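You operate a simulated robot arm through the tools that you are given. There is no shell and no other tool. Be economical: measure what you need, move in short steps, check, and stop when the job is done.

The job below is to be done with a simulated two-armed robot. You get a single attempt, and the scene is never put back.

JOB
Hold the probe holder on the block mat and pull its brown probe.
Fine: probe into the probe jar, then screw the white cap on; holder back where it lay.

The check looks at the end state, three seconds after you hand in, the way a careful person would. Anything else that was tipped, shoved, dropped, spilled or broken makes it a failure. A push-on lid holds only when it is set on centred and level and pressed home; a screw cap is set on level and turned clockwise until tight.

ROBOT AND FRAMES
Two 7-joint arms with two-finger parallel grippers on one trunk, on a base that drives. Base frame: it is fixed to the floor where the robot stands at the start and does not move with it; the origin is under the middle of the robot, x ahead of it, y to its left, z up; the surface under the hand at the start is at about z = 0.75. Units: m, rad, N and s.
The left shoulder is at the start at [0.06, 0.143, 0.891], the right one opposite. With the tool pointing down near the work surface each hand reaches from about 0.32 to 0.74 m from the robot's upright axis, wherever it stands, measured 20 degrees to its own side. Places, roughly: holder well [0.8, 0.3, 0.8]; inside of the probe jar [0.9, 0.3, 0.8]; top of the block mat [0.5, 0.2, 0.8]. Payload 1.57 kg a hand.
Tool frame (each hand has its own): the origin (TCP) lies between the finger pads and is the grasp point; the fingertips stand 0.03 m ahead of it; z points along the fingers, y is the line along which they close. Largest opening 0.11 m; finger width 0.024, thickness 0.012; the body of the gripper, 0.048 by 0.112 m, starts 0.078 m behind the TCP.
Orientation is told as [roll, pitch, yaw] about the base's x, y, z axes, in that order, counted from this pose: with the fingers straight down and closing along the base's y, the tool's x points along the base's -x, its y along +y and its z along -z.

CONTROLS
- The arms move only by the tool apply_moves. It takes "left_moves", "right_moves" or both (then of equal length, played together; a hand with none holds still); each is a list that holds one entry, the list of rows, each a list of 6 numbers: the shift along the base's x, y, z in units of 50 mm (1.0 is 50 mm), then the turn, a rotation vector about the base's x, y, z in units of 4 degrees (1.0 is 4 degrees). In form: [[[x, y, z, rx, ry, rz], ...]]. A call has 1 to 8 rows; each row shifts and turns the commanded pose from where the row before left it. "left_fingers" and "right_fingers" are, for a hand that has rows, the gripper command, from -1 (shut) to 1 (fully open), values between in proportion, set as the call begins (left out, the last holds). A call with a number of a shift or a turn outside -1 to 1 is refused whole. Each row takes 0.2 s and may step no farther than 0.05 m and 0.15 rad from the row before; otherwise, or with a gripper value out of range, the whole call is refused. Where a pose cannot be reached the arm comes as near as it can. A force on the tool above 90 N (or 10 N above the force at the start of the call, whichever is more), or a blocked arm, ends the call early, and 0.2 s more pass. Each finger travels about 0.045 m/s and halts on what it meets, pressing with about 21 N; the grip force reading is that of the motor and also rises with nothing between the fingers. The clock runs only during rows and for 0.2 s after the last one: add rows that do not move to give the fingers time. The reply holds the time, the measured pose of the TCP, the force on the tool along the base axes, the opening and the grip force, in the units named above and with some noise, with the torque about the TCP (base axes, N m) and any sound that the robot's microphone picked up.
- Cameras (640 x 400 px; columns grow to the right, rows downward): "scene" is now at [0.0462, 0.0191, 1.5017]; the picture's right is [0.24, -0.97, 0.00], its down [-0.72, -0.18, -0.67] and it looks along [0.65, 0.16, -0.75] (base axes); focal length 259 px, centre (320, 200). "left" rides on the left gripper at [0.07, -0.016, -0.141] in its tool frame; the picture's right is [0.23, 0.97, 0.00], its down [-0.86, 0.20, -0.48] and it looks along [-0.47, 0.11, 0.88] (tool axes); focal length 222 px, centre (320, 200). "right" rides on the right gripper at [0.07, 0.016, -0.141] in its tool frame; the picture's right is [-0.23, 0.97, 0.00], its down [-0.85, -0.20, -0.48] and it looks along [-0.47, -0.11, 0.88] (tool axes); focal length 222 px, centre (320, 200). There is no depth. A picture from a camera that has moved, and an enlarged one, comes with that camera's place and axes in the base frame and with its lens.
- snapshot(camera): a new picture of that camera. No time passes.
- slide_trunk(by): slides the trunk up (or, below 0, down) by that many m; the arms and the scene camera ride with it, the base frame stays. It gives what a move gives, with no picture.
- roll_base(legs): drives the robot by 1 to 6 legs, each [ahead, left, turn to the left] in m, m and rad, along the robot's own axes; the way and the turn of a leg run together, so that a leg with both is an arc; at most 1.5 m and 3.142 rad a leg. The arms and the cameras ride along, it lands a little off, and it stops where it bumps. It gives what a move gives.
- head_to(pan, tilt): turns the head with the scene camera to pan (to the left, within 1.501 rad either way) and tilt (down, from -0.506 to 1.204), counted from straight ahead of the robot. It gives what a move gives.
- enlarge(camera, box): a new picture of the part [left, top, right, bottom] of that camera's present view, enlarged. No time passes.
- hand_in(): hands the job in; it is judged then, once.

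Work in short steps. Places have to be worked out from the pictures, the camera data and where the tool is seen: move nearer, look again, correct. Check each grasp and each placing, and mend what went wrong. You have 120 turns and 108 pictures in all, those below and enlarged ones among them. Open the grippers and draw the arms clear of the work before you hand the job in, unless the task says otherwise; then end with one line.

The tools are called after "Call:" by a JSON object that holds its "method" and its "body". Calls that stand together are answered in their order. apply_moves: Moves the arms, as the interface text tells. Its arguments: {"type":"object","properties":{"left_moves":{"type":"array","items":{"type":"array","items":{"type":"array","items":{"type":"number"}}}},"left_fingers":{"type":"number"},"right_moves":{"type":"array","items":{"type":"array","items":{"type":"array","items":{"type":"number"}}}},"right_fingers":{"type":"number"}},"required":[]} The other tools are called the same way: slide_trunk (by) slides the trunk up or down; roll_base (legs) drives the base; head_to (pan, tilt) turns the head that bears the scene camera; snapshot (camera) takes a picture; enlarge (camera, box) takes an enlarged picture of a part of a camera's view; hand_in () hands the job in.

At the start:

```text
t: 0.0
left_ee_pos: [0.3297, 0.3228, 1.0689]
left_ee_rot: [0.0, 0.0, -0.001]
left_force: [-0.2, 0.2, 0.7]
left_torque: [0.0, 0.03, 0.0]
left_opening: 0.1103
left_grip_force: 0.0
right_ee_pos: [0.3907, 0.0106, 1.084]
right_ee_rot: [0.001, 0.0, 0.0]
right_force: [-1.0, 0.6, -0.7]
right_torque: [-0.02, 0.0, -0.03]
right_opening: 0.1104
right_grip_force: 0.1
trunk travel left (down, up): [-0.489, 0.101]
robot x, y, heading: [0.0014, 0.0027, 0.003]
head pan, tilt: [0.244, 0.843]
```

scene: 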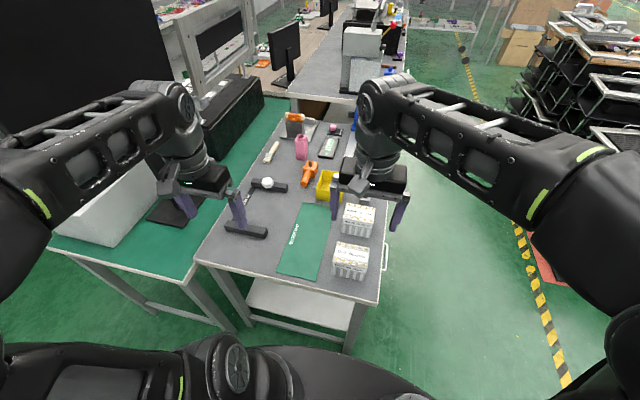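
right: 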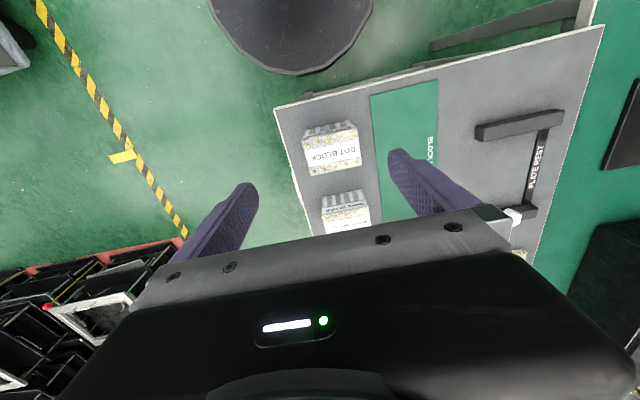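
left: 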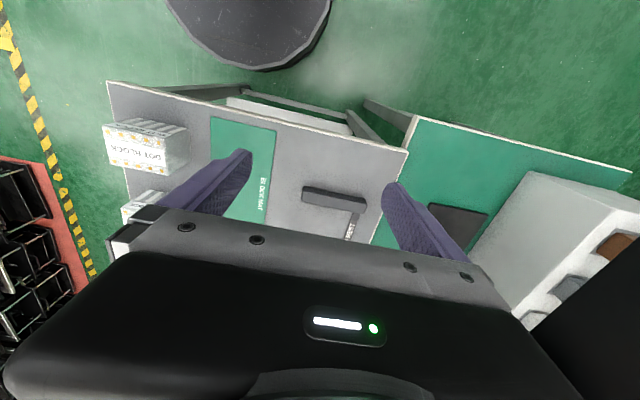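

I first look closer at the table to identify the holder, the probe, the jar and the cap.

Call:
{"method": "enlarge", "body": {"camera": "scene", "box": [190, 100, 400, 300]}}

Call:
{"method": "enlarge", "body": {"camera": "scene", "box": [250, 100, 370, 200]}}

```text
2.00 times, centred on (295, 200) of scene
camera zoom: at [0.0462, 0.0191, 1.5017], right [0.24, -0.97, 0.0], down [-0.72, -0.18, -0.67], along [0.65, 0.16, -0.75], focal length 519 px, centre (370, 200)
```

zoom: 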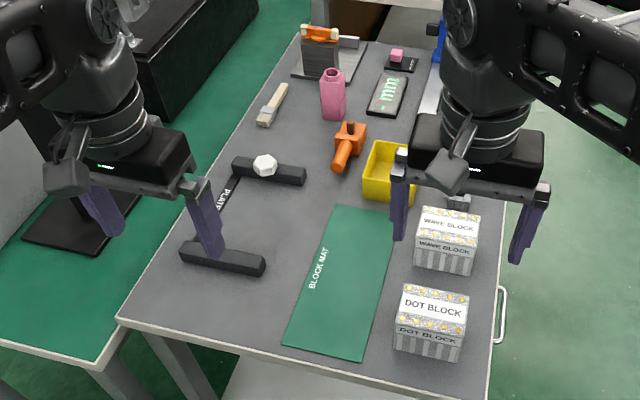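

```text
4.00 times, centred on (310, 150) of scene
camera zoom: at [0.0462, 0.0191, 1.5017], right [0.24, -0.97, 0.0], down [-0.72, -0.18, -0.67], along [0.65, 0.16, -0.75], focal length 1037 px, centre (360, 400)
```

zoom: 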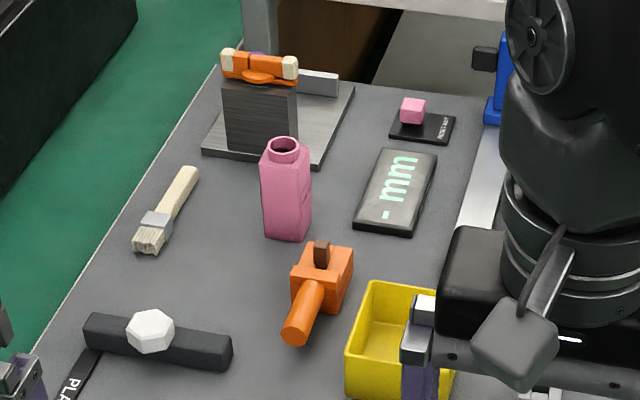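

The orange holder is near (0.83, 0.25), with the brown probe standing in it and its handle toward me. The pink jar is near (0.93, 0.32) and the white cap near (0.70, 0.39). The table spans x 0.36 to 1.2 and y −0.07 to 0.51, so these are out of reach from the front. I drive around to the open right side and face the table.

Call:
{"method": "roll_base", "body": {"legs": [[0, -0.55, 0], [0.72, 0, 0], [0, 0, 1.571]]}}

Call:
{"method": "head_to", "body": {"pan": 0.0, "tilt": 0.95}}

Call:
{"method": "snapshot", "body": {"camera": "scene"}}

Call:
{"method": "snapshot", "body": {"camera": "left"}}

```text
t: 10.5
left_ee_pos: [0.3885, -0.224, 1.0685]
left_ee_rot: [0.001, 0.0, 1.585]
left_force: [-0.2, 0.3, -0.1]
left_torque: [-0.01, 0.0, -0.01]
left_opening: 0.1099
left_grip_force: 0.0
right_ee_pos: [0.6987, -0.1595, 1.0835]
right_ee_rot: [-0.001, 0.001, 1.584]
right_force: [-0.5, -0.3, -0.4]
right_torque: [0.02, 0.02, 0.01]
right_opening: 0.1102
right_grip_force: 0.1
trunk travel left (down, up): [-0.489, 0.101]
robot x, y, heading: [0.7148, -0.5498, 1.585]
head pan, tilt: [0.244, 0.843]
```

```text
t: 11.3
left_ee_pos: [0.3883, -0.2245, 1.0694]
left_ee_rot: [-0.001, -0.001, 1.587]
left_force: [-0.4, -0.5, -0.5]
left_torque: [-0.01, -0.02, 0.01]
left_opening: 0.1099
left_grip_force: 0.0
right_ee_pos: [0.6988, -0.1592, 1.0837]
right_ee_rot: [-0.002, -0.001, 1.586]
right_force: [0.0, 0.4, 0.1]
right_torque: [0.01, 0.0, 0.01]
right_opening: 0.1098
right_grip_force: 0.1
trunk travel left (down, up): [-0.489, 0.101]
robot x, y, heading: [0.7162, -0.5534, 1.585]
head pan, tilt: [0.0, 0.949]
```

```text
102 pictures are left
camera scene: at [0.715, -0.5061, 1.4937], right [1.0, 0.02, 0.0], down [0.01, -0.81, -0.58], along [-0.01, 0.58, -0.81], focal length 259 px, centre (320, 200)
```

scene: 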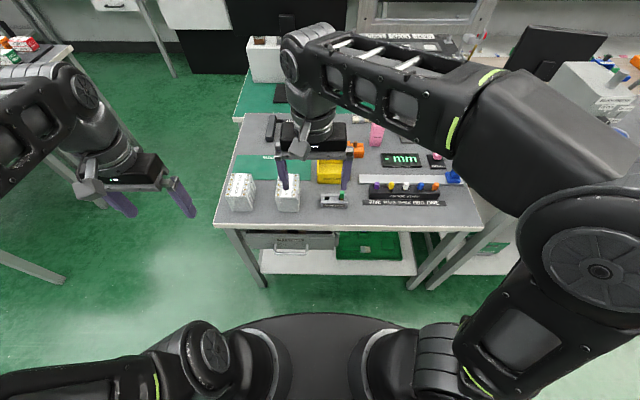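

```text
101 pictures are left
camera left: at [0.4051, -0.2931, 1.2098], right [-0.97, -0.24, 0.0], down [-0.21, 0.85, 0.48], along [-0.12, 0.46, -0.88], focal length 222 px, centre (320, 200)
```

left: 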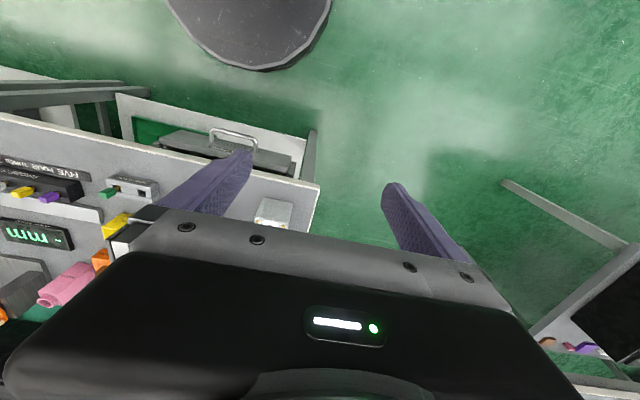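

From here I can see the near table edge at y≈−0.07, with my base front at about −0.28. I drive 0.17 m closer and look again.

Call:
{"method": "roll_base", "body": {"legs": [[0.17, 0, -0.014]]}}

Call:
{"method": "snapshot", "body": {"camera": "scene"}}

Call:
{"method": "snapshot", "body": {"camera": "right"}}

Call:
{"method": "snapshot", "body": {"camera": "left"}}

```text
t: 12.8
left_ee_pos: [0.391, -0.0494, 1.0685]
left_ee_rot: [0.001, 0.002, 1.572]
left_force: [-0.1, -0.2, -0.3]
left_torque: [-0.06, 0.0, -0.01]
left_opening: 0.1099
left_grip_force: 0.1
right_ee_pos: [0.7028, 0.0117, 1.0823]
right_ee_rot: [0.0, -0.002, 1.572]
right_force: [-0.1, -0.1, -0.7]
right_torque: [-0.05, 0.0, 0.0]
right_opening: 0.1101
right_grip_force: 0.1
trunk travel left (down, up): [-0.489, 0.101]
robot x, y, heading: [0.7133, -0.3794, 1.573]
head pan, tilt: [0.0, 0.949]
```

```text
100 pictures are left
camera scene: at [0.7143, -0.3352, 1.4936], right [1.0, 0.0, 0.0], down [0.0, -0.81, -0.58], along [0.0, 0.58, -0.81], focal length 259 px, centre (320, 200)
```

scene: 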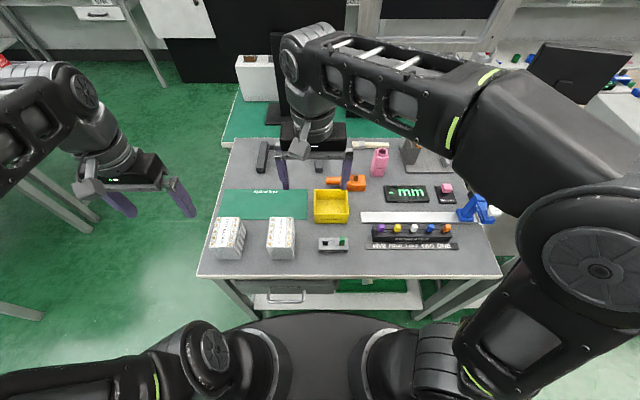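

```text
99 pictures are left
camera right: at [0.6882, -0.0588, 1.224], right [-0.97, 0.23, 0.0], down [0.2, 0.86, 0.48], along [0.11, 0.47, -0.88], focal length 222 px, centre (320, 200)
```

right: 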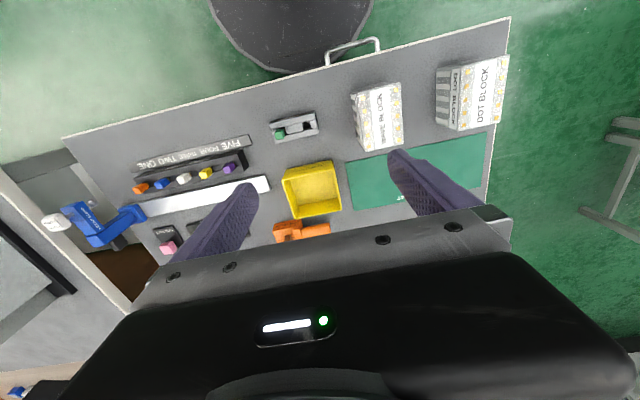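

```text
98 pictures are left
camera left: at [0.4074, -0.118, 1.2095], right [-0.97, -0.23, 0.0], down [-0.2, 0.86, 0.48], along [-0.11, 0.46, -0.88], focal length 222 px, centre (320, 200)
```

left: 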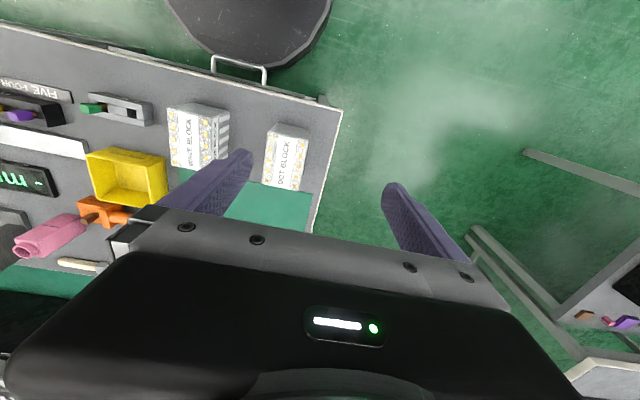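

The base stands close to the edge now. I enlarge the scene view over the holder, jar and cap to locate them.

Call:
{"method": "enlarge", "body": {"camera": "scene", "box": [240, 125, 440, 250]}}

Call:
{"method": "enlarge", "body": {"camera": "scene", "box": [300, 130, 400, 195]}}

```text
3.20 times, centred on (340, 188) of scene
camera zoom: at [0.7143, -0.3352, 1.4936], right [1.0, 0.0, 0.0], down [0.0, -0.81, -0.58], along [0.0, 0.58, -0.81], focal length 830 px, centre (256, 240)
```

zoom: 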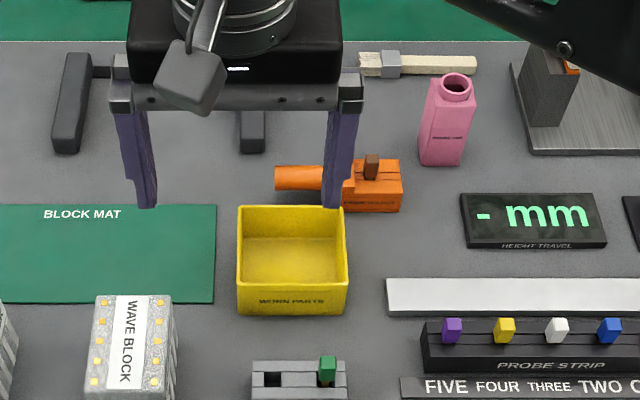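

```text
6.15 times, centred on (350, 162) of scene
camera zoom: at [0.7143, -0.3352, 1.4936], right [1.0, 0.0, 0.0], down [0.0, -0.81, -0.58], along [0.0, 0.58, -0.81], focal length 1596 px, centre (135, 431)
```

zoom: 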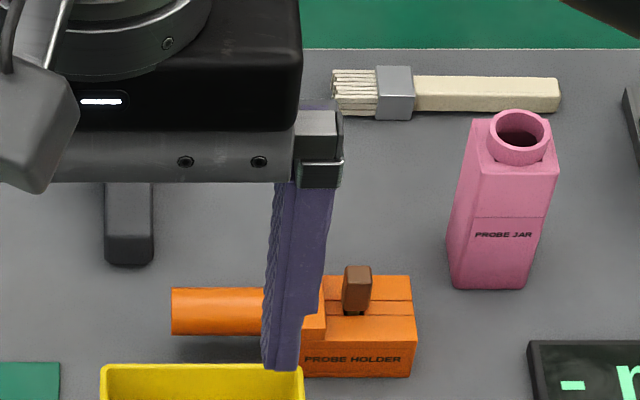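

Estimates: holder body x 0.81–0.877, y 0.235–0.283, top z≈0.787. Its handle runs along x from 0.736 to 0.81 at y≈0.26, z≈0.778. The probe is at (0.841, 0.258) with its top at ≈0.82, and the jar at (0.931, 0.33) with its mouth at z≈0.86. I turn the left hand to yaw 0 on its way to above the handle. The right hand goes clear to the right and turns to yaw 180.

Call:
{"method": "apply_moves", "body": {"left_moves": [[[0.314, 0.2575, -0.057, 0, 0, -0.9375], [0.314, 0.2575, -0.057, 0, 0, -0.9375], [0.314, 0.2575, -0.057, 0, 0, -0.9375], [0.314, 0.2575, -0.057, 0, 0, -0.9375], [0.314, 0.2575, -0.057, 0, 0, -0.9375], [0.314, 0.2575, -0.057, 0, 0, -0.9375], [0.314, 0.2575, -0.057, 0, 0, -0.9375], [0.314, 0.2575, -0.057, 0, 0, -0.9375]]], "right_moves": [[[0.2, 0, 0, 0, 0, 0.9375], [0.2, 0, 0, 0, 0, 0.9375], [0.2, 0, 0, 0, 0, 0.9375], [0.2, 0, 0, 0, 0, 0.9375], [0.2, 0, 0, 0, 0, 0.9375], [0.2, 0, 0, 0, 0, 0.9375], [0.2, 0, 0, 0, 0, 0.9375], [0.2, 0, 0, 0, 0, 0.9375]]]}}

Call:
{"method": "apply_moves", "body": {"left_moves": [[[0.314, 0.2575, -0.057, 0, 0, -0.9375], [0.314, 0.2575, -0.057, 0, 0, -0.9375], [0.314, 0.2575, -0.057, 0, 0, -0.9375], [0.314, 0.2575, -0.057, 0, 0, -0.9375], [0.314, 0.2575, -0.057, 0, 0, -0.9375], [0.314, 0.2575, -0.057, 0, 0, -0.9375], [0.314, 0.2575, -0.057, 0, 0, -0.9375], [0.314, 0.2575, -0.057, 0, 0, -0.9375]]], "right_moves": [[[0.2, 0, 0, 0, 0, 0.9375], [0.2, 0, 0, 0, 0, 0.9375], [0.2, 0, 0, 0, 0, 0.9375], [0.2, 0, 0, 0, 0, 0.9375], [0.2, 0, 0, 0, 0, 0.9375], [0.2, 0, 0, 0, 0, 0.9375], [0.2, 0, 0, 0, 0, 0.9375], [0.2, 0, 0, 0, 0, 0.9375]]]}}

Call:
{"method": "apply_moves", "body": {"left_moves": [[[0.314, 0.2575, -0.057, 0, 0, -0.9375], [0.314, 0.2575, -0.057, 0, 0, -0.9375], [0.314, 0.2575, -0.057, 0, 0, -0.9375], [0.314, 0.2575, -0.057, 0, 0, -0.9375], [0.314, 0.2575, -0.057, 0, 0, -0.9375], [0.314, 0.2575, -0.057, 0, 0, -0.9375], [0.314, 0.2575, -0.057, 0, 0, -0.9375], [0.314, 0.2575, -0.057, 0, 0, -0.9375]]], "right_moves": [[[0.2, 0, 0, 0, 0, 0.9375], [0.2, 0, 0, 0, 0, 0.9375], [0.2, 0, 0, 0, 0, 0.9375], [0.2, 0, 0, 0, 0, 0.9375], [0.2, 0, 0, 0, 0, 0.9375], [0.2, 0, 0, 0, 0, 0.9375], [0.2, 0, 0, 0, 0, 0.9375], [0.2, 0, 0, 0, 0, 0.9375]]]}}

Call:
{"method": "snapshot", "body": {"camera": "scene"}}

Call:
{"method": "snapshot", "body": {"camera": "left"}}

```text
t: 14.6
left_ee_pos: [0.5168, 0.0524, 1.0467]
left_ee_rot: [0.0, 0.0, 1.045]
left_force: [1.0, -0.2, 1.0]
left_torque: [0.0, -0.01, 0.03]
left_opening: 0.1101
left_grip_force: 0.0
right_ee_pos: [0.7839, 0.0104, 1.0815]
right_ee_rot: [0.001, 0.0, 2.098]
right_force: [0.4, 0.5, 0.3]
right_torque: [-0.02, 0.05, 0.0]
right_opening: 0.1103
right_grip_force: 0.0
trunk travel left (down, up): [-0.489, 0.101]
robot x, y, heading: [0.714, -0.3795, 1.571]
head pan, tilt: [0.0, 0.949]
```

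```text
t: 16.4
left_ee_pos: [0.643, 0.1568, 1.0239]
left_ee_rot: [-0.001, 0.0, 0.522]
left_force: [0.1, 0.6, -0.8]
left_torque: [-0.01, 0.02, -0.01]
left_opening: 0.1098
left_grip_force: 0.0
right_ee_pos: [0.8636, 0.0111, 1.0836]
right_ee_rot: [0.003, 0.0, 2.622]
right_force: [-0.2, -0.4, 0.8]
right_torque: [0.0, 0.02, 0.0]
right_opening: 0.1098
right_grip_force: 0.1
trunk travel left (down, up): [-0.489, 0.101]
robot x, y, heading: [0.7186, -0.3788, 1.575]
head pan, tilt: [0.0, 0.949]
```

```text
t: 18.1
left_ee_pos: [0.6892, 0.195, 1.0139]
left_ee_rot: [0.001, -0.003, 0.327]
left_force: [-0.3, 0.9, 0.7]
left_torque: [0.01, -0.01, 0.0]
left_opening: 0.1101
left_grip_force: 0.1
left hand out of reach, approached as far as the arm can: row 4, 5, 6, 7, 8
right_ee_pos: [0.943, 0.0094, 1.0834]
right_ee_rot: [0.002, -0.003, -3.138]
right_force: [0.7, -1.0, -0.2]
right_torque: [0.02, 0.0, 0.0]
right_opening: 0.1101
right_grip_force: 0.1
trunk travel left (down, up): [-0.489, 0.101]
robot x, y, heading: [0.7151, -0.3793, 1.57]
head pan, tilt: [0.0, 0.949]
```

```text
95 pictures are left
camera scene: at [0.7144, -0.3366, 1.4937], right [1.0, 0.0, 0.0], down [0.0, -0.81, -0.58], along [0.0, 0.58, -0.81], focal length 259 px, centre (320, 200)
```

scene: 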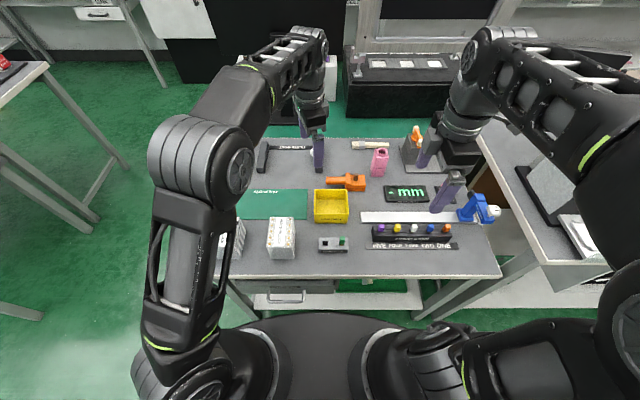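

```text
94 pictures are left
camera left: at [0.6281, 0.1569, 1.1539], right [-0.53, 0.85, 0.0], down [0.74, 0.46, 0.48], along [0.41, 0.25, -0.88], focal length 222 px, centre (320, 200)
```

left: 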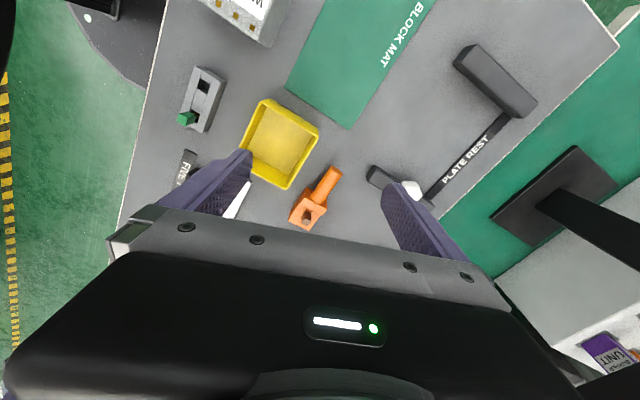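

The left arm ran out of reach here while still high. I raise the trunk and shift the base 0.08 m to its right (+x), which also helps the jar reach.

Call:
{"method": "slide_trunk", "body": {"by": 0.09}}

Call:
{"method": "roll_base", "body": {"legs": [[0, -0.08, 0]]}}

Call:
{"method": "apply_moves", "body": {"left_moves": [[[0, 0, -0.1, 0, 0, 0]]]}}

```text
t: 19.4
left_ee_pos: [0.6884, 0.1951, 1.1028]
left_ee_rot: [0.001, -0.002, 0.327]
left_force: [0.8, -0.8, 0.3]
left_torque: [-0.01, -0.03, 0.01]
left_opening: 0.1098
left_grip_force: 0.1
right_ee_pos: [0.9435, 0.0098, 1.1736]
right_ee_rot: [0.002, 0.001, -3.14]
right_force: [-1.0, 0.3, -0.9]
right_torque: [0.01, -0.02, -0.02]
right_opening: 0.1099
right_grip_force: 0.0
trunk travel left (down, up): [-0.579, 0.011]
robot x, y, heading: [0.7159, -0.3774, 1.57]
head pan, tilt: [0.0, 0.949]
```

```text
t: 20.5
left_ee_pos: [0.7702, 0.1956, 1.1029]
left_ee_rot: [0.003, 0.002, 0.327]
left_force: [-0.3, -1.2, 0.6]
left_torque: [0.01, 0.04, -0.04]
left_opening: 0.1101
left_grip_force: 0.0
right_ee_pos: [1.0248, 0.0096, 1.1735]
right_ee_rot: [0.003, -0.003, -3.14]
right_force: [0.7, 0.2, -1.1]
right_torque: [-0.04, 0.02, -0.03]
right_opening: 0.1101
right_grip_force: 0.1
trunk travel left (down, up): [-0.579, 0.011]
robot x, y, heading: [0.7946, -0.3823, 1.573]
head pan, tilt: [0.0, 0.949]
```

```text
t: 20.9
left_ee_pos: [0.7696, 0.1944, 1.0983]
left_ee_rot: [0.004, -0.002, 0.328]
left_force: [-0.1, -0.1, 0.1]
left_torque: [-0.01, 0.0, 0.0]
left_opening: 0.11
left_grip_force: 0.0
right_ee_pos: [1.0223, 0.0095, 1.1736]
right_ee_rot: [0.001, -0.001, -3.141]
right_force: [0.8, 0.4, -0.6]
right_torque: [-0.04, -0.02, 0.01]
right_opening: 0.1099
right_grip_force: 0.1
trunk travel left (down, up): [-0.579, 0.011]
robot x, y, heading: [0.7924, -0.3794, 1.576]
head pan, tilt: [0.0, 0.949]
```

The command follows the measured pose. Now I lower to z≈0.93 while finishing the turn, then look at the handle.

Call:
{"method": "apply_moves", "body": {"left_moves": [[[0, 0, -0.6, 0, 0, -0.94], [0, 0, -0.6, 0, 0, -0.94], [0, 0.2, -0.6, 0, 0, -0.94], [0, 0.4, -0.6, 0, 0, -0.94], [0, 0.4, -0.6, 0, 0, -0.94], [0, 0.3, -0.4, 0, 0, 0]]]}}

Call:
{"method": "snapshot", "body": {"camera": "left"}}

Call:
{"method": "enlarge", "body": {"camera": "scene", "box": [220, 120, 380, 220]}}

```text
t: 22.3
left_ee_pos: [0.7665, 0.2581, 0.9295]
left_ee_rot: [0.001, -0.002, -0.003]
left_force: [-0.1, 0.2, 0.0]
left_torque: [0.02, 0.03, -0.04]
left_opening: 0.1101
left_grip_force: 0.1
right_ee_pos: [1.0229, 0.0109, 1.173]
right_ee_rot: [0.002, -0.001, -3.14]
right_force: [0.5, 0.4, 0.1]
right_torque: [-0.03, -0.01, -0.01]
right_opening: 0.11
right_grip_force: 0.1
trunk travel left (down, up): [-0.579, 0.011]
robot x, y, heading: [0.7974, -0.3791, 1.571]
head pan, tilt: [0.0, 0.949]
```

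```text
93 pictures are left
camera left: at [0.6968, 0.2422, 1.0691], right [-0.23, 0.97, 0.0], down [0.85, 0.2, 0.48], along [0.47, 0.11, -0.88], focal length 222 px, centre (320, 200)
```

left: 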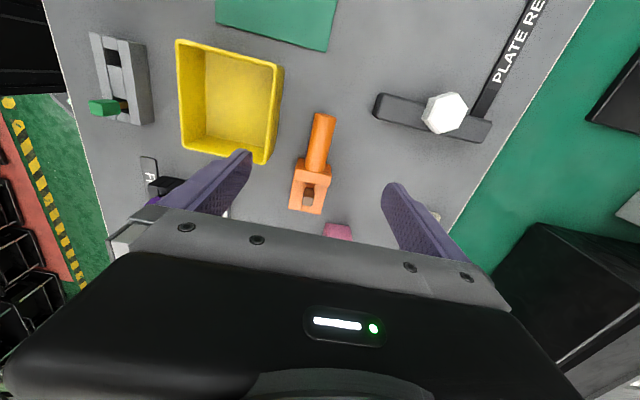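

```text
4.00 times, centred on (300, 170) of scene
camera zoom: at [0.7939, -0.3359, 1.5837], right [1.0, 0.0, 0.0], down [0.0, -0.81, -0.58], along [0.0, 0.58, -0.81], focal length 1037 px, centre (400, 320)
```

zoom: 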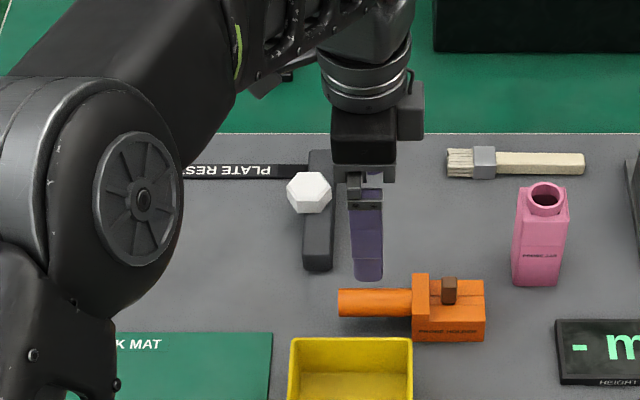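

The handle centre is at y≈0.258 and runs from x 0.737 to 0.803. The yellow box rim is close at y≈0.20, so I narrow the gripper to about 0.058 first and lower to z≈0.82 to check.

Call:
{"method": "apply_moves", "body": {"left_moves": [[[-0.18, 0, 0, 0, 0, 0], [0, 0, 0, 0, 0, 0], [0, 0, 0, 0, 0, 0], [0, 0, 0, 0, 0, 0], [0, 0, -0.73, 0, 0, 0], [0, 0, -0.73, 0, 0, 0], [0, 0, -0.73, 0, 0, 0]]], "left_fingers": 0.05}}

Call:
{"method": "snapshot", "body": {"camera": "left"}}

Call:
{"method": "enlarge", "body": {"camera": "scene", "box": [260, 140, 380, 215]}}

```text
t: 23.9
left_ee_pos: [0.7589, 0.2605, 0.8194]
left_ee_rot: [0.002, -0.002, 0.002]
left_force: [-0.7, 0.3, 0.1]
left_torque: [0.02, 0.01, -0.02]
left_opening: 0.058
left_grip_force: 0.0
right_ee_pos: [1.0223, 0.0111, 1.1729]
right_ee_rot: [0.003, 0.0, -3.14]
right_force: [-0.4, 0.5, -0.2]
right_torque: [-0.01, 0.01, -0.01]
right_opening: 0.11
right_grip_force: 0.0
trunk travel left (down, up): [-0.579, 0.011]
robot x, y, heading: [0.7963, -0.3821, 1.573]
head pan, tilt: [0.0, 0.949]
```

```text
91 pictures are left
camera left: at [0.6889, 0.2441, 0.9598], right [-0.23, 0.97, 0.0], down [0.85, 0.2, 0.48], along [0.47, 0.11, -0.88], focal length 222 px, centre (320, 200)
```

left: 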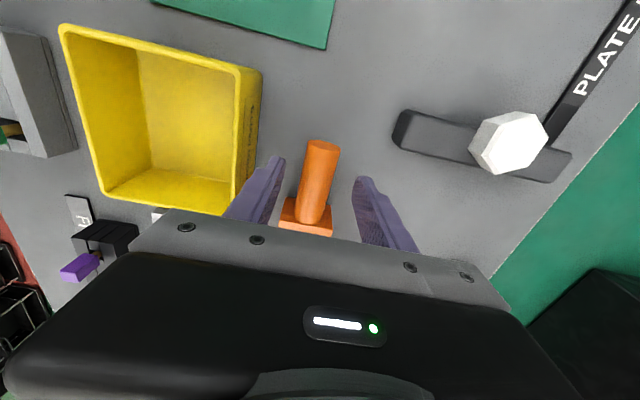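

```text
5.33 times, centred on (320, 178) of scene
camera zoom: at [0.7938, -0.3357, 1.5837], right [1.0, 0.0, 0.0], down [0.0, -0.81, -0.58], along [0.0, 0.58, -0.81], focal length 1383 px, centre (320, 320)
```

zoom: 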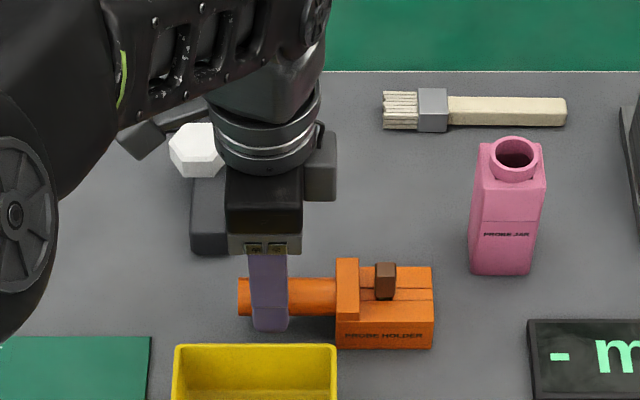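

The fingers straddle the handle well and clear the box. I go down to z≈0.785 and close.

Call:
{"method": "apply_moves", "body": {"left_moves": [[[0, 0, -0.35, 0, 0, 0], [0, 0, -0.35, 0, 0, 0]]]}}

Call:
{"method": "apply_moves", "body": {"left_moves": [[[0, 0, 0, 0, 0, 0], [0, 0, 0, 0, 0, 0], [0, 0, 0, 0, 0, 0], [0, 0, 0, 0, 0, 0], [0, 0, 0, 0, 0, 0]]], "left_fingers": -1}}

Call:
{"method": "snapshot", "body": {"camera": "left"}}

Call:
{"method": "enlarge", "body": {"camera": "scene", "box": [260, 140, 380, 215]}}

```text
t: 24.5
left_ee_pos: [0.7609, 0.2584, 0.783]
left_ee_rot: [0.001, -0.001, 0.001]
left_force: [0.5, 0.2, 0.7]
left_torque: [0.02, 0.01, 0.01]
left_opening: 0.0578
left_grip_force: 0.0
right_ee_pos: [1.0226, 0.0097, 1.1743]
right_ee_rot: [0.002, 0.0, -3.138]
right_force: [0.1, 0.6, 0.1]
right_torque: [0.0, 0.02, 0.03]
right_opening: 0.11
right_grip_force: 0.0
trunk travel left (down, up): [-0.579, 0.011]
robot x, y, heading: [0.7945, -0.3799, 1.573]
head pan, tilt: [0.0, 0.949]
```

```text
t: 25.7
left_ee_pos: [0.7613, 0.2577, 0.7836]
left_ee_rot: [0.0, -0.001, 0.0]
left_force: [0.9, 0.0, 0.2]
left_torque: [-0.01, 0.07, -0.04]
left_opening: 0.0272
left_grip_force: 21.4
right_ee_pos: [1.023, 0.0109, 1.1735]
right_ee_rot: [0.002, 0.001, -3.137]
right_force: [-0.3, 0.6, 0.0]
right_torque: [0.0, 0.01, -0.02]
right_opening: 0.1099
right_grip_force: 0.1
trunk travel left (down, up): [-0.579, 0.011]
robot x, y, heading: [0.7946, -0.3796, 1.573]
head pan, tilt: [0.0, 0.949]
```

```text
89 pictures are left
camera left: at [0.6905, 0.2432, 0.924], right [-0.23, 0.97, 0.0], down [0.85, 0.2, 0.48], along [0.47, 0.11, -0.88], focal length 222 px, centre (320, 200)
```

left: 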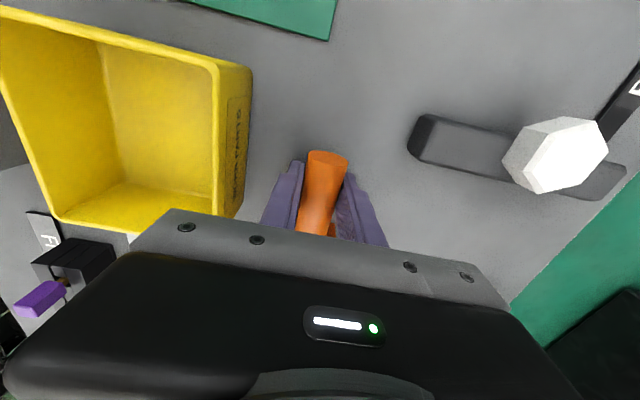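

```text
5.33 times, centred on (320, 178) of scene
camera zoom: at [0.7939, -0.3364, 1.5836], right [1.0, 0.0, 0.0], down [0.0, -0.81, -0.58], along [0.0, 0.58, -0.81], focal length 1383 px, centre (320, 320)
```

zoom: 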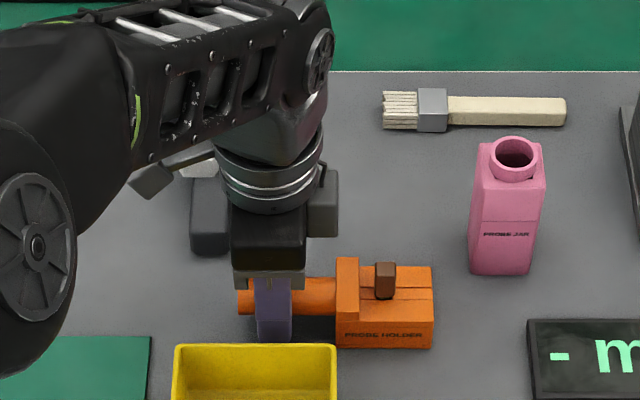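

The handle is firmly gripped (opening 27 mm) and the holder hasn't moved. Its home TCP is (0.761, 0.258, 0.7835). I lift 0.1 m and carry it over the mat.

Call:
{"method": "apply_moves", "body": {"left_moves": [[[0, 0, 0.5, 0, 0, 0], [0, 0, 0.75, 0, 0, 0], [0, 0, 0.75, 0, 0, 0]]]}}

Call:
{"method": "apply_moves", "body": {"left_moves": [[[-0.65, -0.195, 0, 0, 0, 0], [-0.65, -0.195, 0, 0, 0, 0], [-0.65, -0.195, 0, 0, 0, 0], [-0.65, -0.195, 0, 0, 0, 0], [-0.65, -0.195, 0, 0, 0, 0], [-0.65, -0.195, 0, 0, 0, 0], [-0.65, -0.195, 0, 0, 0, 0], [-0.65, -0.195, 0, 0, 0, 0]]]}}

Call:
{"method": "snapshot", "body": {"camera": "scene"}}

Call:
{"method": "snapshot", "body": {"camera": "left"}}

```text
t: 26.5
left_ee_pos: [0.7577, 0.2564, 0.8825]
left_ee_rot: [0.002, -0.002, 0.003]
left_force: [-0.2, -0.6, 0.5]
left_torque: [0.02, 0.04, -0.01]
left_opening: 0.0
left_grip_force: 21.0
right_ee_pos: [1.0227, 0.0098, 1.1728]
right_ee_rot: [0.0, -0.001, -3.141]
right_force: [-0.1, 0.5, -0.4]
right_torque: [0.0, 0.0, 0.01]
right_opening: 0.1098
right_grip_force: 0.1
trunk travel left (down, up): [-0.579, 0.011]
robot x, y, heading: [0.7961, -0.3784, 1.573]
head pan, tilt: [0.0, 0.949]
```

```text
t: 28.3
left_ee_pos: [0.4994, 0.1792, 0.8824]
left_ee_rot: [0.002, -0.003, -0.001]
left_force: [-0.2, 0.4, 0.2]
left_torque: [0.01, -0.03, 0.03]
left_opening: 0.0002
left_grip_force: 20.5
right_ee_pos: [1.0228, 0.01, 1.1738]
right_ee_rot: [0.003, 0.0, -3.14]
right_force: [-0.2, 0.0, -0.2]
right_torque: [0.0, -0.03, -0.01]
right_opening: 0.11
right_grip_force: 0.2
trunk travel left (down, up): [-0.579, 0.011]
robot x, y, heading: [0.7939, -0.3791, 1.569]
head pan, tilt: [0.0, 0.949]
```

```text
87 pictures are left
camera scene: at [0.7931, -0.3368, 1.5837], right [1.0, 0.0, 0.0], down [0.0, -0.81, -0.58], along [0.0, 0.58, -0.81], focal length 259 px, centre (320, 200)
```

scene: 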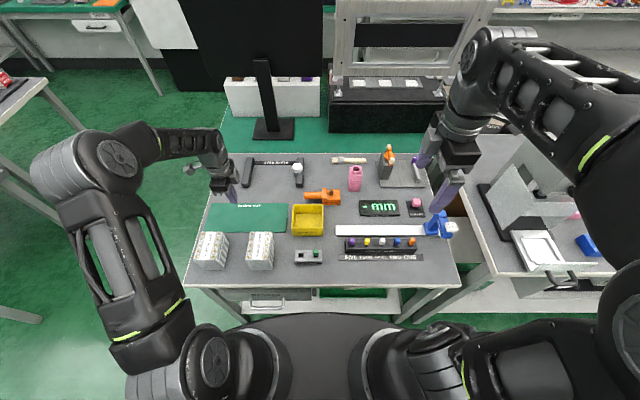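

```text
86 pictures are left
camera left: at [0.4291, 0.1632, 1.0229], right [-0.23, 0.97, 0.0], down [0.85, 0.2, 0.48], along [0.47, 0.11, -0.88], focal length 222 px, centre (320, 200)
```

left: 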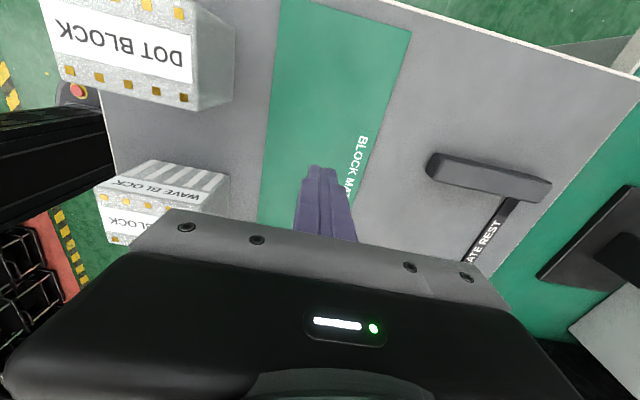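

The grip slipped during the lift: the gripper is fully shut and empty, and the holder is still at its place. I look at whether it moved.

Call:
{"method": "enlarge", "body": {"camera": "scene", "box": [260, 140, 380, 215]}}

Call:
{"method": "enlarge", "body": {"camera": "scene", "box": [300, 172, 348, 202]}}

```text
5.33 times, centred on (320, 178) of scene
camera zoom: at [0.7931, -0.3368, 1.5837], right [1.0, 0.0, 0.0], down [0.0, -0.81, -0.58], along [0.0, 0.58, -0.81], focal length 1383 px, centre (320, 320)
```

zoom: 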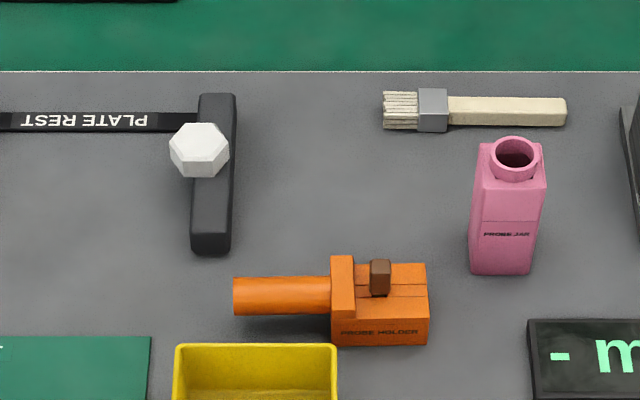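

```text
13.33 times, centred on (324, 187) of scene
camera zoom: at [0.7931, -0.3368, 1.5837], right [1.0, 0.0, 0.0], down [0.0, -0.81, -0.58], along [0.0, 0.58, -0.81], focal length 3458 px, centre (267, 373)
```

zoom: 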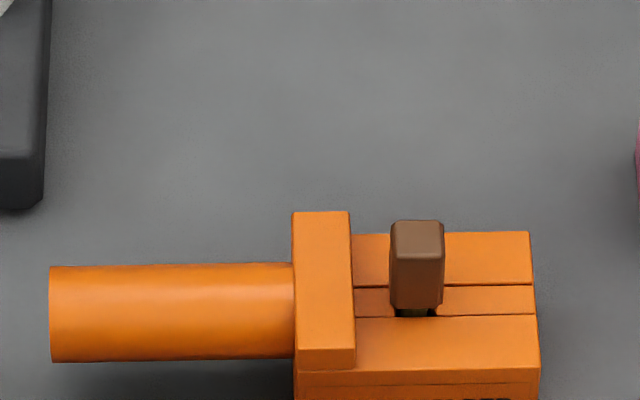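

The holder only shifted about 3 mm in −x and 2 mm in y. The handle grip let the heavy body lever it out, so I'll carry it by the body instead. It has flat sides about 50 mm apart, and the probe fits between the fingers under the palm. I open to about 80 mm and go above the body.

Call:
{"method": "apply_moves", "body": {"left_moves": [[[0.84, 0.21, 0.12, 0, 0, 0], [0.84, 0.21, 0.12, 0, 0, 0], [0.84, 0.21, 0.12, 0, 0, 0], [0.84, 0.21, 0.12, 0, 0, 0], [0.84, 0.21, 0.12, 0, 0, 0], [0.84, 0.21, 0.12, 0, 0, 0], [0.84, 0.21, 0.12, 0, 0, 0], [0.84, 0.21, 0.12, 0, 0, 0]]], "left_fingers": 0.45}}

Call:
{"method": "snapshot", "body": {"camera": "left"}}

Call:
{"method": "enlarge", "body": {"camera": "scene", "box": [260, 140, 380, 215]}}

```text
t: 30.1
left_ee_pos: [0.8371, 0.2649, 0.9294]
left_ee_rot: [0.002, 0.0, 0.0]
left_force: [0.3, 0.2, -0.2]
left_torque: [-0.04, 0.03, -0.01]
left_opening: 0.0797
left_grip_force: 0.0
right_ee_pos: [1.0242, 0.011, 1.1734]
right_ee_rot: [0.003, -0.003, -3.141]
right_force: [0.4, 0.5, -0.6]
right_torque: [-0.03, 0.02, 0.03]
right_opening: 0.1101
right_grip_force: 0.0
trunk travel left (down, up): [-0.579, 0.011]
robot x, y, heading: [0.7933, -0.3805, 1.574]
head pan, tilt: [0.0, 0.949]
```

```text
83 pictures are left
camera left: at [0.7669, 0.2493, 1.0696], right [-0.23, 0.97, 0.0], down [0.85, 0.2, 0.48], along [0.47, 0.11, -0.88], focal length 222 px, centre (320, 200)
```

left: 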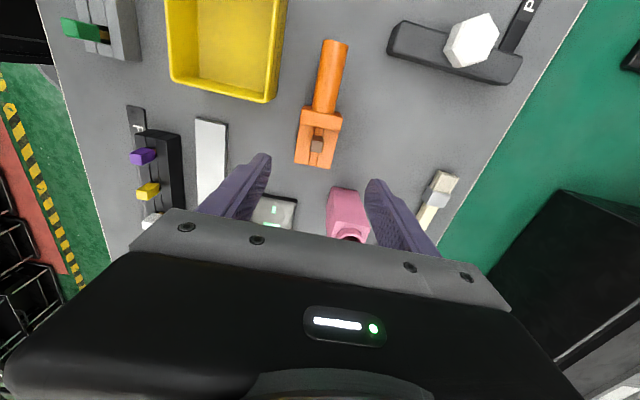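

```text
5.33 times, centred on (320, 178) of scene
camera zoom: at [0.7952, -0.3361, 1.5837], right [1.0, 0.0, 0.0], down [0.0, -0.81, -0.58], along [0.0, 0.58, -0.81], focal length 1383 px, centre (320, 320)
```

zoom: 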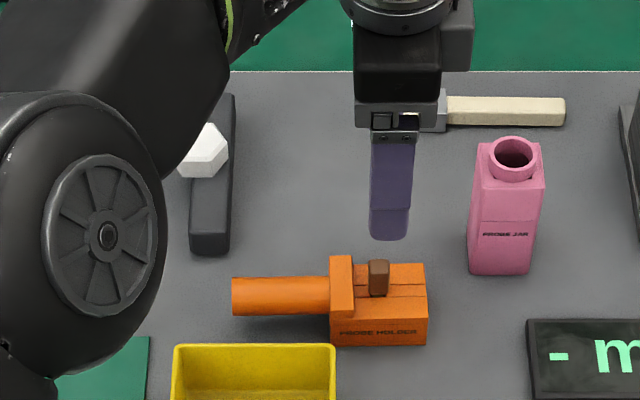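

Body centre line is y≈0.263 and the probe sits at x≈0.832. I descend around the body to z≈0.783 and close.

Call:
{"method": "apply_moves", "body": {"left_moves": [[[0.03, -0.03, -0.65, 0, 0, 0], [0, 0, -0.65, 0, 0, 0], [0, 0, -0.65, 0, 0, 0], [0, 0, -0.65, 0, 0, 0], [0, 0, -0.33, 0, 0, 0]]]}}

Call:
{"method": "apply_moves", "body": {"left_moves": [[[0, 0, 0, 0, 0, 0], [0, 0, 0, 0, 0, 0], [0, 0, 0, 0, 0, 0], [0, 0, 0, 0, 0, 0], [0, 0, 0, 0, 0, 0]]], "left_fingers": -1}}

Call:
{"method": "enlarge", "body": {"camera": "scene", "box": [260, 140, 380, 215]}}

```text
t: 31.3
left_ee_pos: [0.8368, 0.2624, 0.7852]
left_ee_rot: [0.001, -0.002, 0.0]
left_force: [0.2, 0.0, -0.9]
left_torque: [0.0, -0.01, 0.01]
left_opening: 0.0798
left_grip_force: 0.0
right_ee_pos: [1.0229, 0.0094, 1.1728]
right_ee_rot: [0.001, 0.001, -3.141]
right_force: [-0.8, -0.2, -0.1]
right_torque: [0.02, 0.04, 0.0]
right_opening: 0.1101
right_grip_force: 0.0
trunk travel left (down, up): [-0.579, 0.011]
robot x, y, heading: [0.797, -0.3828, 1.575]
head pan, tilt: [0.0, 0.949]
```

```text
t: 32.5
left_ee_pos: [0.8367, 0.2633, 0.7849]
left_ee_rot: [0.002, -0.001, 0.0]
left_force: [0.8, -0.6, 0.6]
left_torque: [-0.07, -0.02, 0.02]
left_opening: 0.0496
left_grip_force: 20.5
right_ee_pos: [1.0236, 0.0094, 1.174]
right_ee_rot: [0.003, -0.001, -3.139]
right_force: [0.7, 0.3, 0.1]
right_torque: [0.03, -0.02, -0.03]
right_opening: 0.1103
right_grip_force: 0.1
trunk travel left (down, up): [-0.579, 0.011]
robot x, y, heading: [0.8012, -0.3795, 1.572]
head pan, tilt: [0.0, 0.949]
```

```text
5.33 times, centred on (320, 178) of scene
camera zoom: at [0.794, -0.3366, 1.5837], right [1.0, 0.0, 0.0], down [0.0, -0.81, -0.58], along [0.0, 0.58, -0.81], focal length 1383 px, centre (320, 320)
```

zoom: 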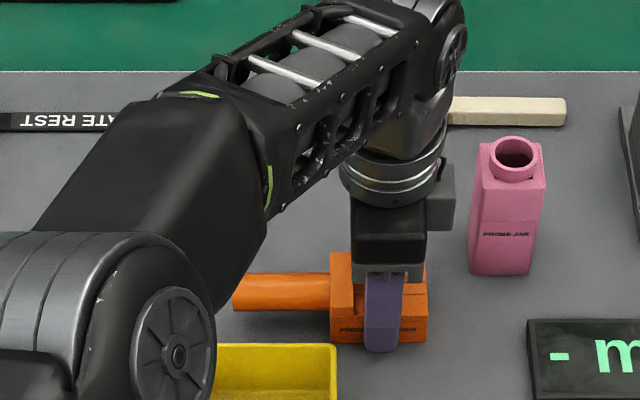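

Gripped at 49.6 mm. The corrected home TCP for this grasp is about (0.840, 0.260, 0.785). I lift slowly and check the hold.

Call:
{"method": "apply_moves", "body": {"left_moves": [[[0, 0, 0.2, 0, 0, 0], [0, 0, 0.2, 0, 0, 0], [0, 0, 0.4, 0, 0, 0], [0, 0, 0.4, 0, 0, 0], [0, 0, 0.4, 0, 0, 0]]]}}

Call:
{"method": "enlarge", "body": {"camera": "scene", "box": [260, 140, 380, 215]}}

```text
t: 33.7
left_ee_pos: [0.8385, 0.2632, 0.8638]
left_ee_rot: [0.002, -0.001, -0.001]
left_force: [-0.5, -0.4, -1.9]
left_torque: [0.01, -0.04, 0.02]
left_opening: 0.0495
left_grip_force: 20.8
right_ee_pos: [1.023, 0.009, 1.1734]
right_ee_rot: [0.002, 0.0, -3.141]
right_force: [-0.8, -0.2, -0.1]
right_torque: [0.03, 0.02, 0.02]
right_opening: 0.11
right_grip_force: 0.1
trunk travel left (down, up): [-0.579, 0.011]
robot x, y, heading: [0.7961, -0.3801, 1.571]
head pan, tilt: [0.0, 0.949]
```

```text
5.33 times, centred on (320, 178) of scene
camera zoom: at [0.7939, -0.3367, 1.5836], right [1.0, 0.0, 0.0], down [0.0, -0.81, -0.58], along [0.0, 0.58, -0.81], focal length 1383 px, centre (320, 320)
```

zoom: 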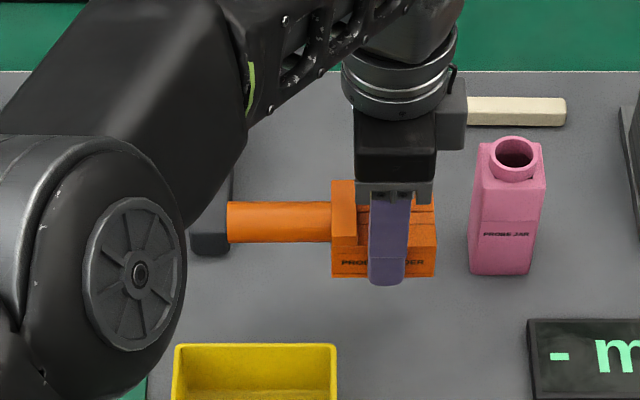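

The holder hangs level and clears the box. I carry it to the mat, aiming for TCP (0.585, 0.18).

Call:
{"method": "apply_moves", "body": {"left_moves": [[[-0.3, 0, 0.3, 0, 0, 0], [-0.67, -0.2, 0.1, 0, 0, 0], [-0.67, -0.2, 0, 0, 0, 0], [-0.67, -0.25, 0, 0, 0, 0], [-0.67, -0.25, 0, 0, 0, 0], [-0.67, -0.25, 0, 0, 0, 0], [-0.67, -0.25, 0, 0, 0, 0], [-0.75, -0.26, 0, 0, 0, 0]]]}}

Call:
{"method": "apply_moves", "body": {"left_moves": [[[0, 0, -0.6, 0, 0, 0], [0, 0, -0.6, 0, 0, 0], [0, 0, -0.4, 0, 0, 0]]]}}

Call:
{"method": "enlarge", "body": {"camera": "scene", "box": [190, 150, 330, 240]}}

```text
t: 35.5
left_ee_pos: [0.5852, 0.1813, 0.8849]
left_ee_rot: [0.001, -0.002, -0.001]
left_force: [0.1, 0.6, -1.3]
left_torque: [0.0, -0.04, 0.01]
left_opening: 0.0498
left_grip_force: 21.1
right_ee_pos: [1.022, 0.0087, 1.1746]
right_ee_rot: [0.001, 0.001, -3.14]
right_force: [0.0, -0.3, -0.2]
right_torque: [0.03, 0.0, -0.01]
right_opening: 0.1102
right_grip_force: 0.0
trunk travel left (down, up): [-0.579, 0.011]
robot x, y, heading: [0.7958, -0.38, 1.568]
head pan, tilt: [0.0, 0.949]
```

```text
t: 36.3
left_ee_pos: [0.5842, 0.1799, 0.8065]
left_ee_rot: [0.001, -0.003, -0.001]
left_force: [0.7, 0.6, -2.1]
left_torque: [0.0, -0.05, 0.0]
left_opening: 0.0495
left_grip_force: 21.0
right_ee_pos: [1.0228, 0.01, 1.1727]
right_ee_rot: [0.001, 0.001, -3.139]
right_force: [0.7, 0.3, -0.6]
right_torque: [0.0, -0.04, -0.01]
right_opening: 0.1104
right_grip_force: 0.1
trunk travel left (down, up): [-0.579, 0.011]
robot x, y, heading: [0.7914, -0.3819, 1.576]
head pan, tilt: [0.0, 0.949]
```

```text
4.44 times, centred on (260, 195) of scene
camera zoom: at [0.7935, -0.3361, 1.5837], right [1.0, 0.0, 0.0], down [0.0, -0.81, -0.58], along [0.0, 0.58, -0.81], focal length 1152 px, centre (587, 222)
```

zoom: 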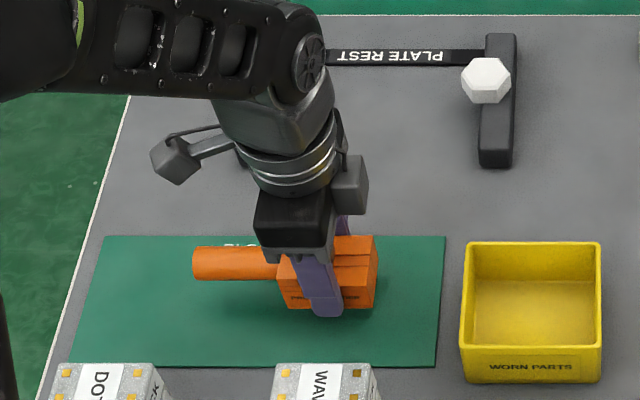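

It is well over the mat. I lower in small steps until contact.

Call:
{"method": "apply_moves", "body": {"left_moves": [[[0, 0, -0.12, 0, 0, 0], [0, 0, -0.12, 0, 0, 0], [0, 0, -0.1, 0, 0, 0], [0, 0, -0.04, 0, 0, 0], [0, 0, 0, 0, 0, 0]]]}}

```text
t: 37.5
left_ee_pos: [0.5846, 0.181, 0.7881]
left_ee_rot: [0.004, -0.002, -0.001]
left_force: [-1.8, -0.4, 8.1]
left_torque: [-0.3, 0.02, 0.0]
left_opening: 0.0495
left_grip_force: 21.1
right_ee_pos: [1.0222, 0.0094, 1.175]
right_ee_rot: [0.0, 0.0, -3.142]
right_force: [-0.1, 0.6, -0.4]
right_torque: [-0.03, 0.01, 0.02]
right_opening: 0.1099
right_grip_force: 0.1
trunk travel left (down, up): [-0.579, 0.011]
robot x, y, heading: [0.7919, -0.3781, 1.574]
head pan, tilt: [0.0, 0.949]
```

Contact at 8 N, so the holder is standing on the mat. I release, rise and move to the handle with a 10° outward tilt, leaving room for the right hand at the probe.

Call:
{"method": "apply_moves", "body": {"left_moves": [[[0, 0, 0, 0, 0, 0], [0, 0, 0, 0, 0, 0], [0, 0, 0, 0, 0, 0], [0, 0, 0, 0, 0, 0]]], "left_fingers": 0.45}}

Call:
{"method": "apply_moves", "body": {"left_moves": [[[0, 0, 0.7, 0, 0, 0], [0, 0, 0.8, 0, 0, 0], [-0.4, 0, 0, 0, -0.85, 0], [-0.4, 0, 0, 0, -0.85, 0], [-0.34, 0, 0, 0, -0.8, 0]]]}}

Call:
{"method": "snapshot", "body": {"camera": "left"}}

Call:
{"method": "enlarge", "body": {"camera": "scene", "box": [190, 150, 330, 240]}}

```text
t: 38.5
left_ee_pos: [0.5842, 0.181, 0.788]
left_ee_rot: [0.0, 0.0, 0.0]
left_force: [-0.3, 0.4, -0.3]
left_torque: [-0.02, 0.0, -0.02]
left_opening: 0.0796
left_grip_force: 0.0
right_ee_pos: [1.024, 0.0097, 1.1733]
right_ee_rot: [0.002, -0.001, -3.14]
right_force: [-0.3, 0.0, -0.8]
right_torque: [0.0, 0.04, 0.04]
right_opening: 0.11
right_grip_force: 0.0
trunk travel left (down, up): [-0.579, 0.011]
robot x, y, heading: [0.793, -0.3785, 1.573]
head pan, tilt: [0.0, 0.949]
```

```text
t: 39.7
left_ee_pos: [0.5281, 0.1804, 0.8628]
left_ee_rot: [0.003, -0.177, -0.002]
left_force: [-0.4, 0.1, 0.2]
left_torque: [-0.01, -0.02, 0.0]
left_opening: 0.0799
left_grip_force: 0.0
right_ee_pos: [1.0214, 0.0091, 1.1741]
right_ee_rot: [0.002, 0.0, -3.14]
right_force: [0.5, 1.0, 0.1]
right_torque: [0.02, -0.03, -0.03]
right_opening: 0.1098
right_grip_force: 0.1
trunk travel left (down, up): [-0.579, 0.011]
robot x, y, heading: [0.7924, -0.3791, 1.577]
head pan, tilt: [0.0, 0.949]
```

```text
78 pictures are left
camera left: at [0.4341, 0.1642, 0.9881], right [-0.22, 0.97, -0.04], down [0.76, 0.2, 0.62], along [0.61, 0.11, -0.78], focal length 222 px, centre (320, 200)
```

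left: 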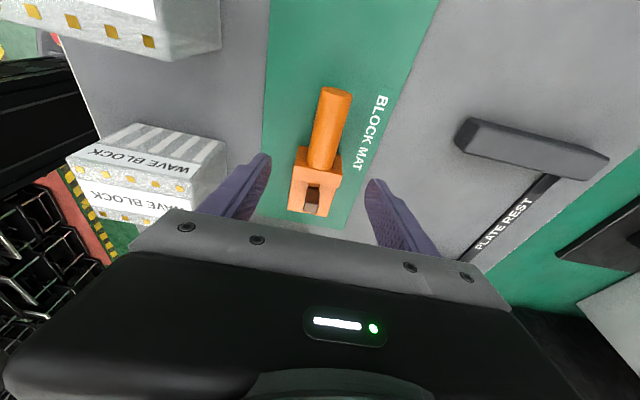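

```text
4.44 times, centred on (260, 195) of scene
camera zoom: at [0.7929, -0.3364, 1.5837], right [1.0, 0.0, 0.0], down [0.0, -0.81, -0.58], along [0.0, 0.58, -0.81], focal length 1152 px, centre (587, 222)
```

zoom: 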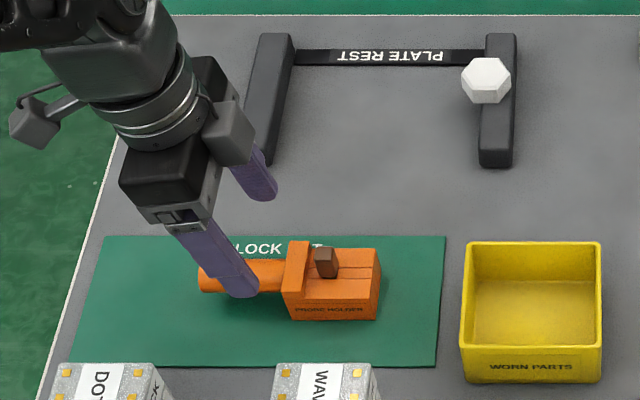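

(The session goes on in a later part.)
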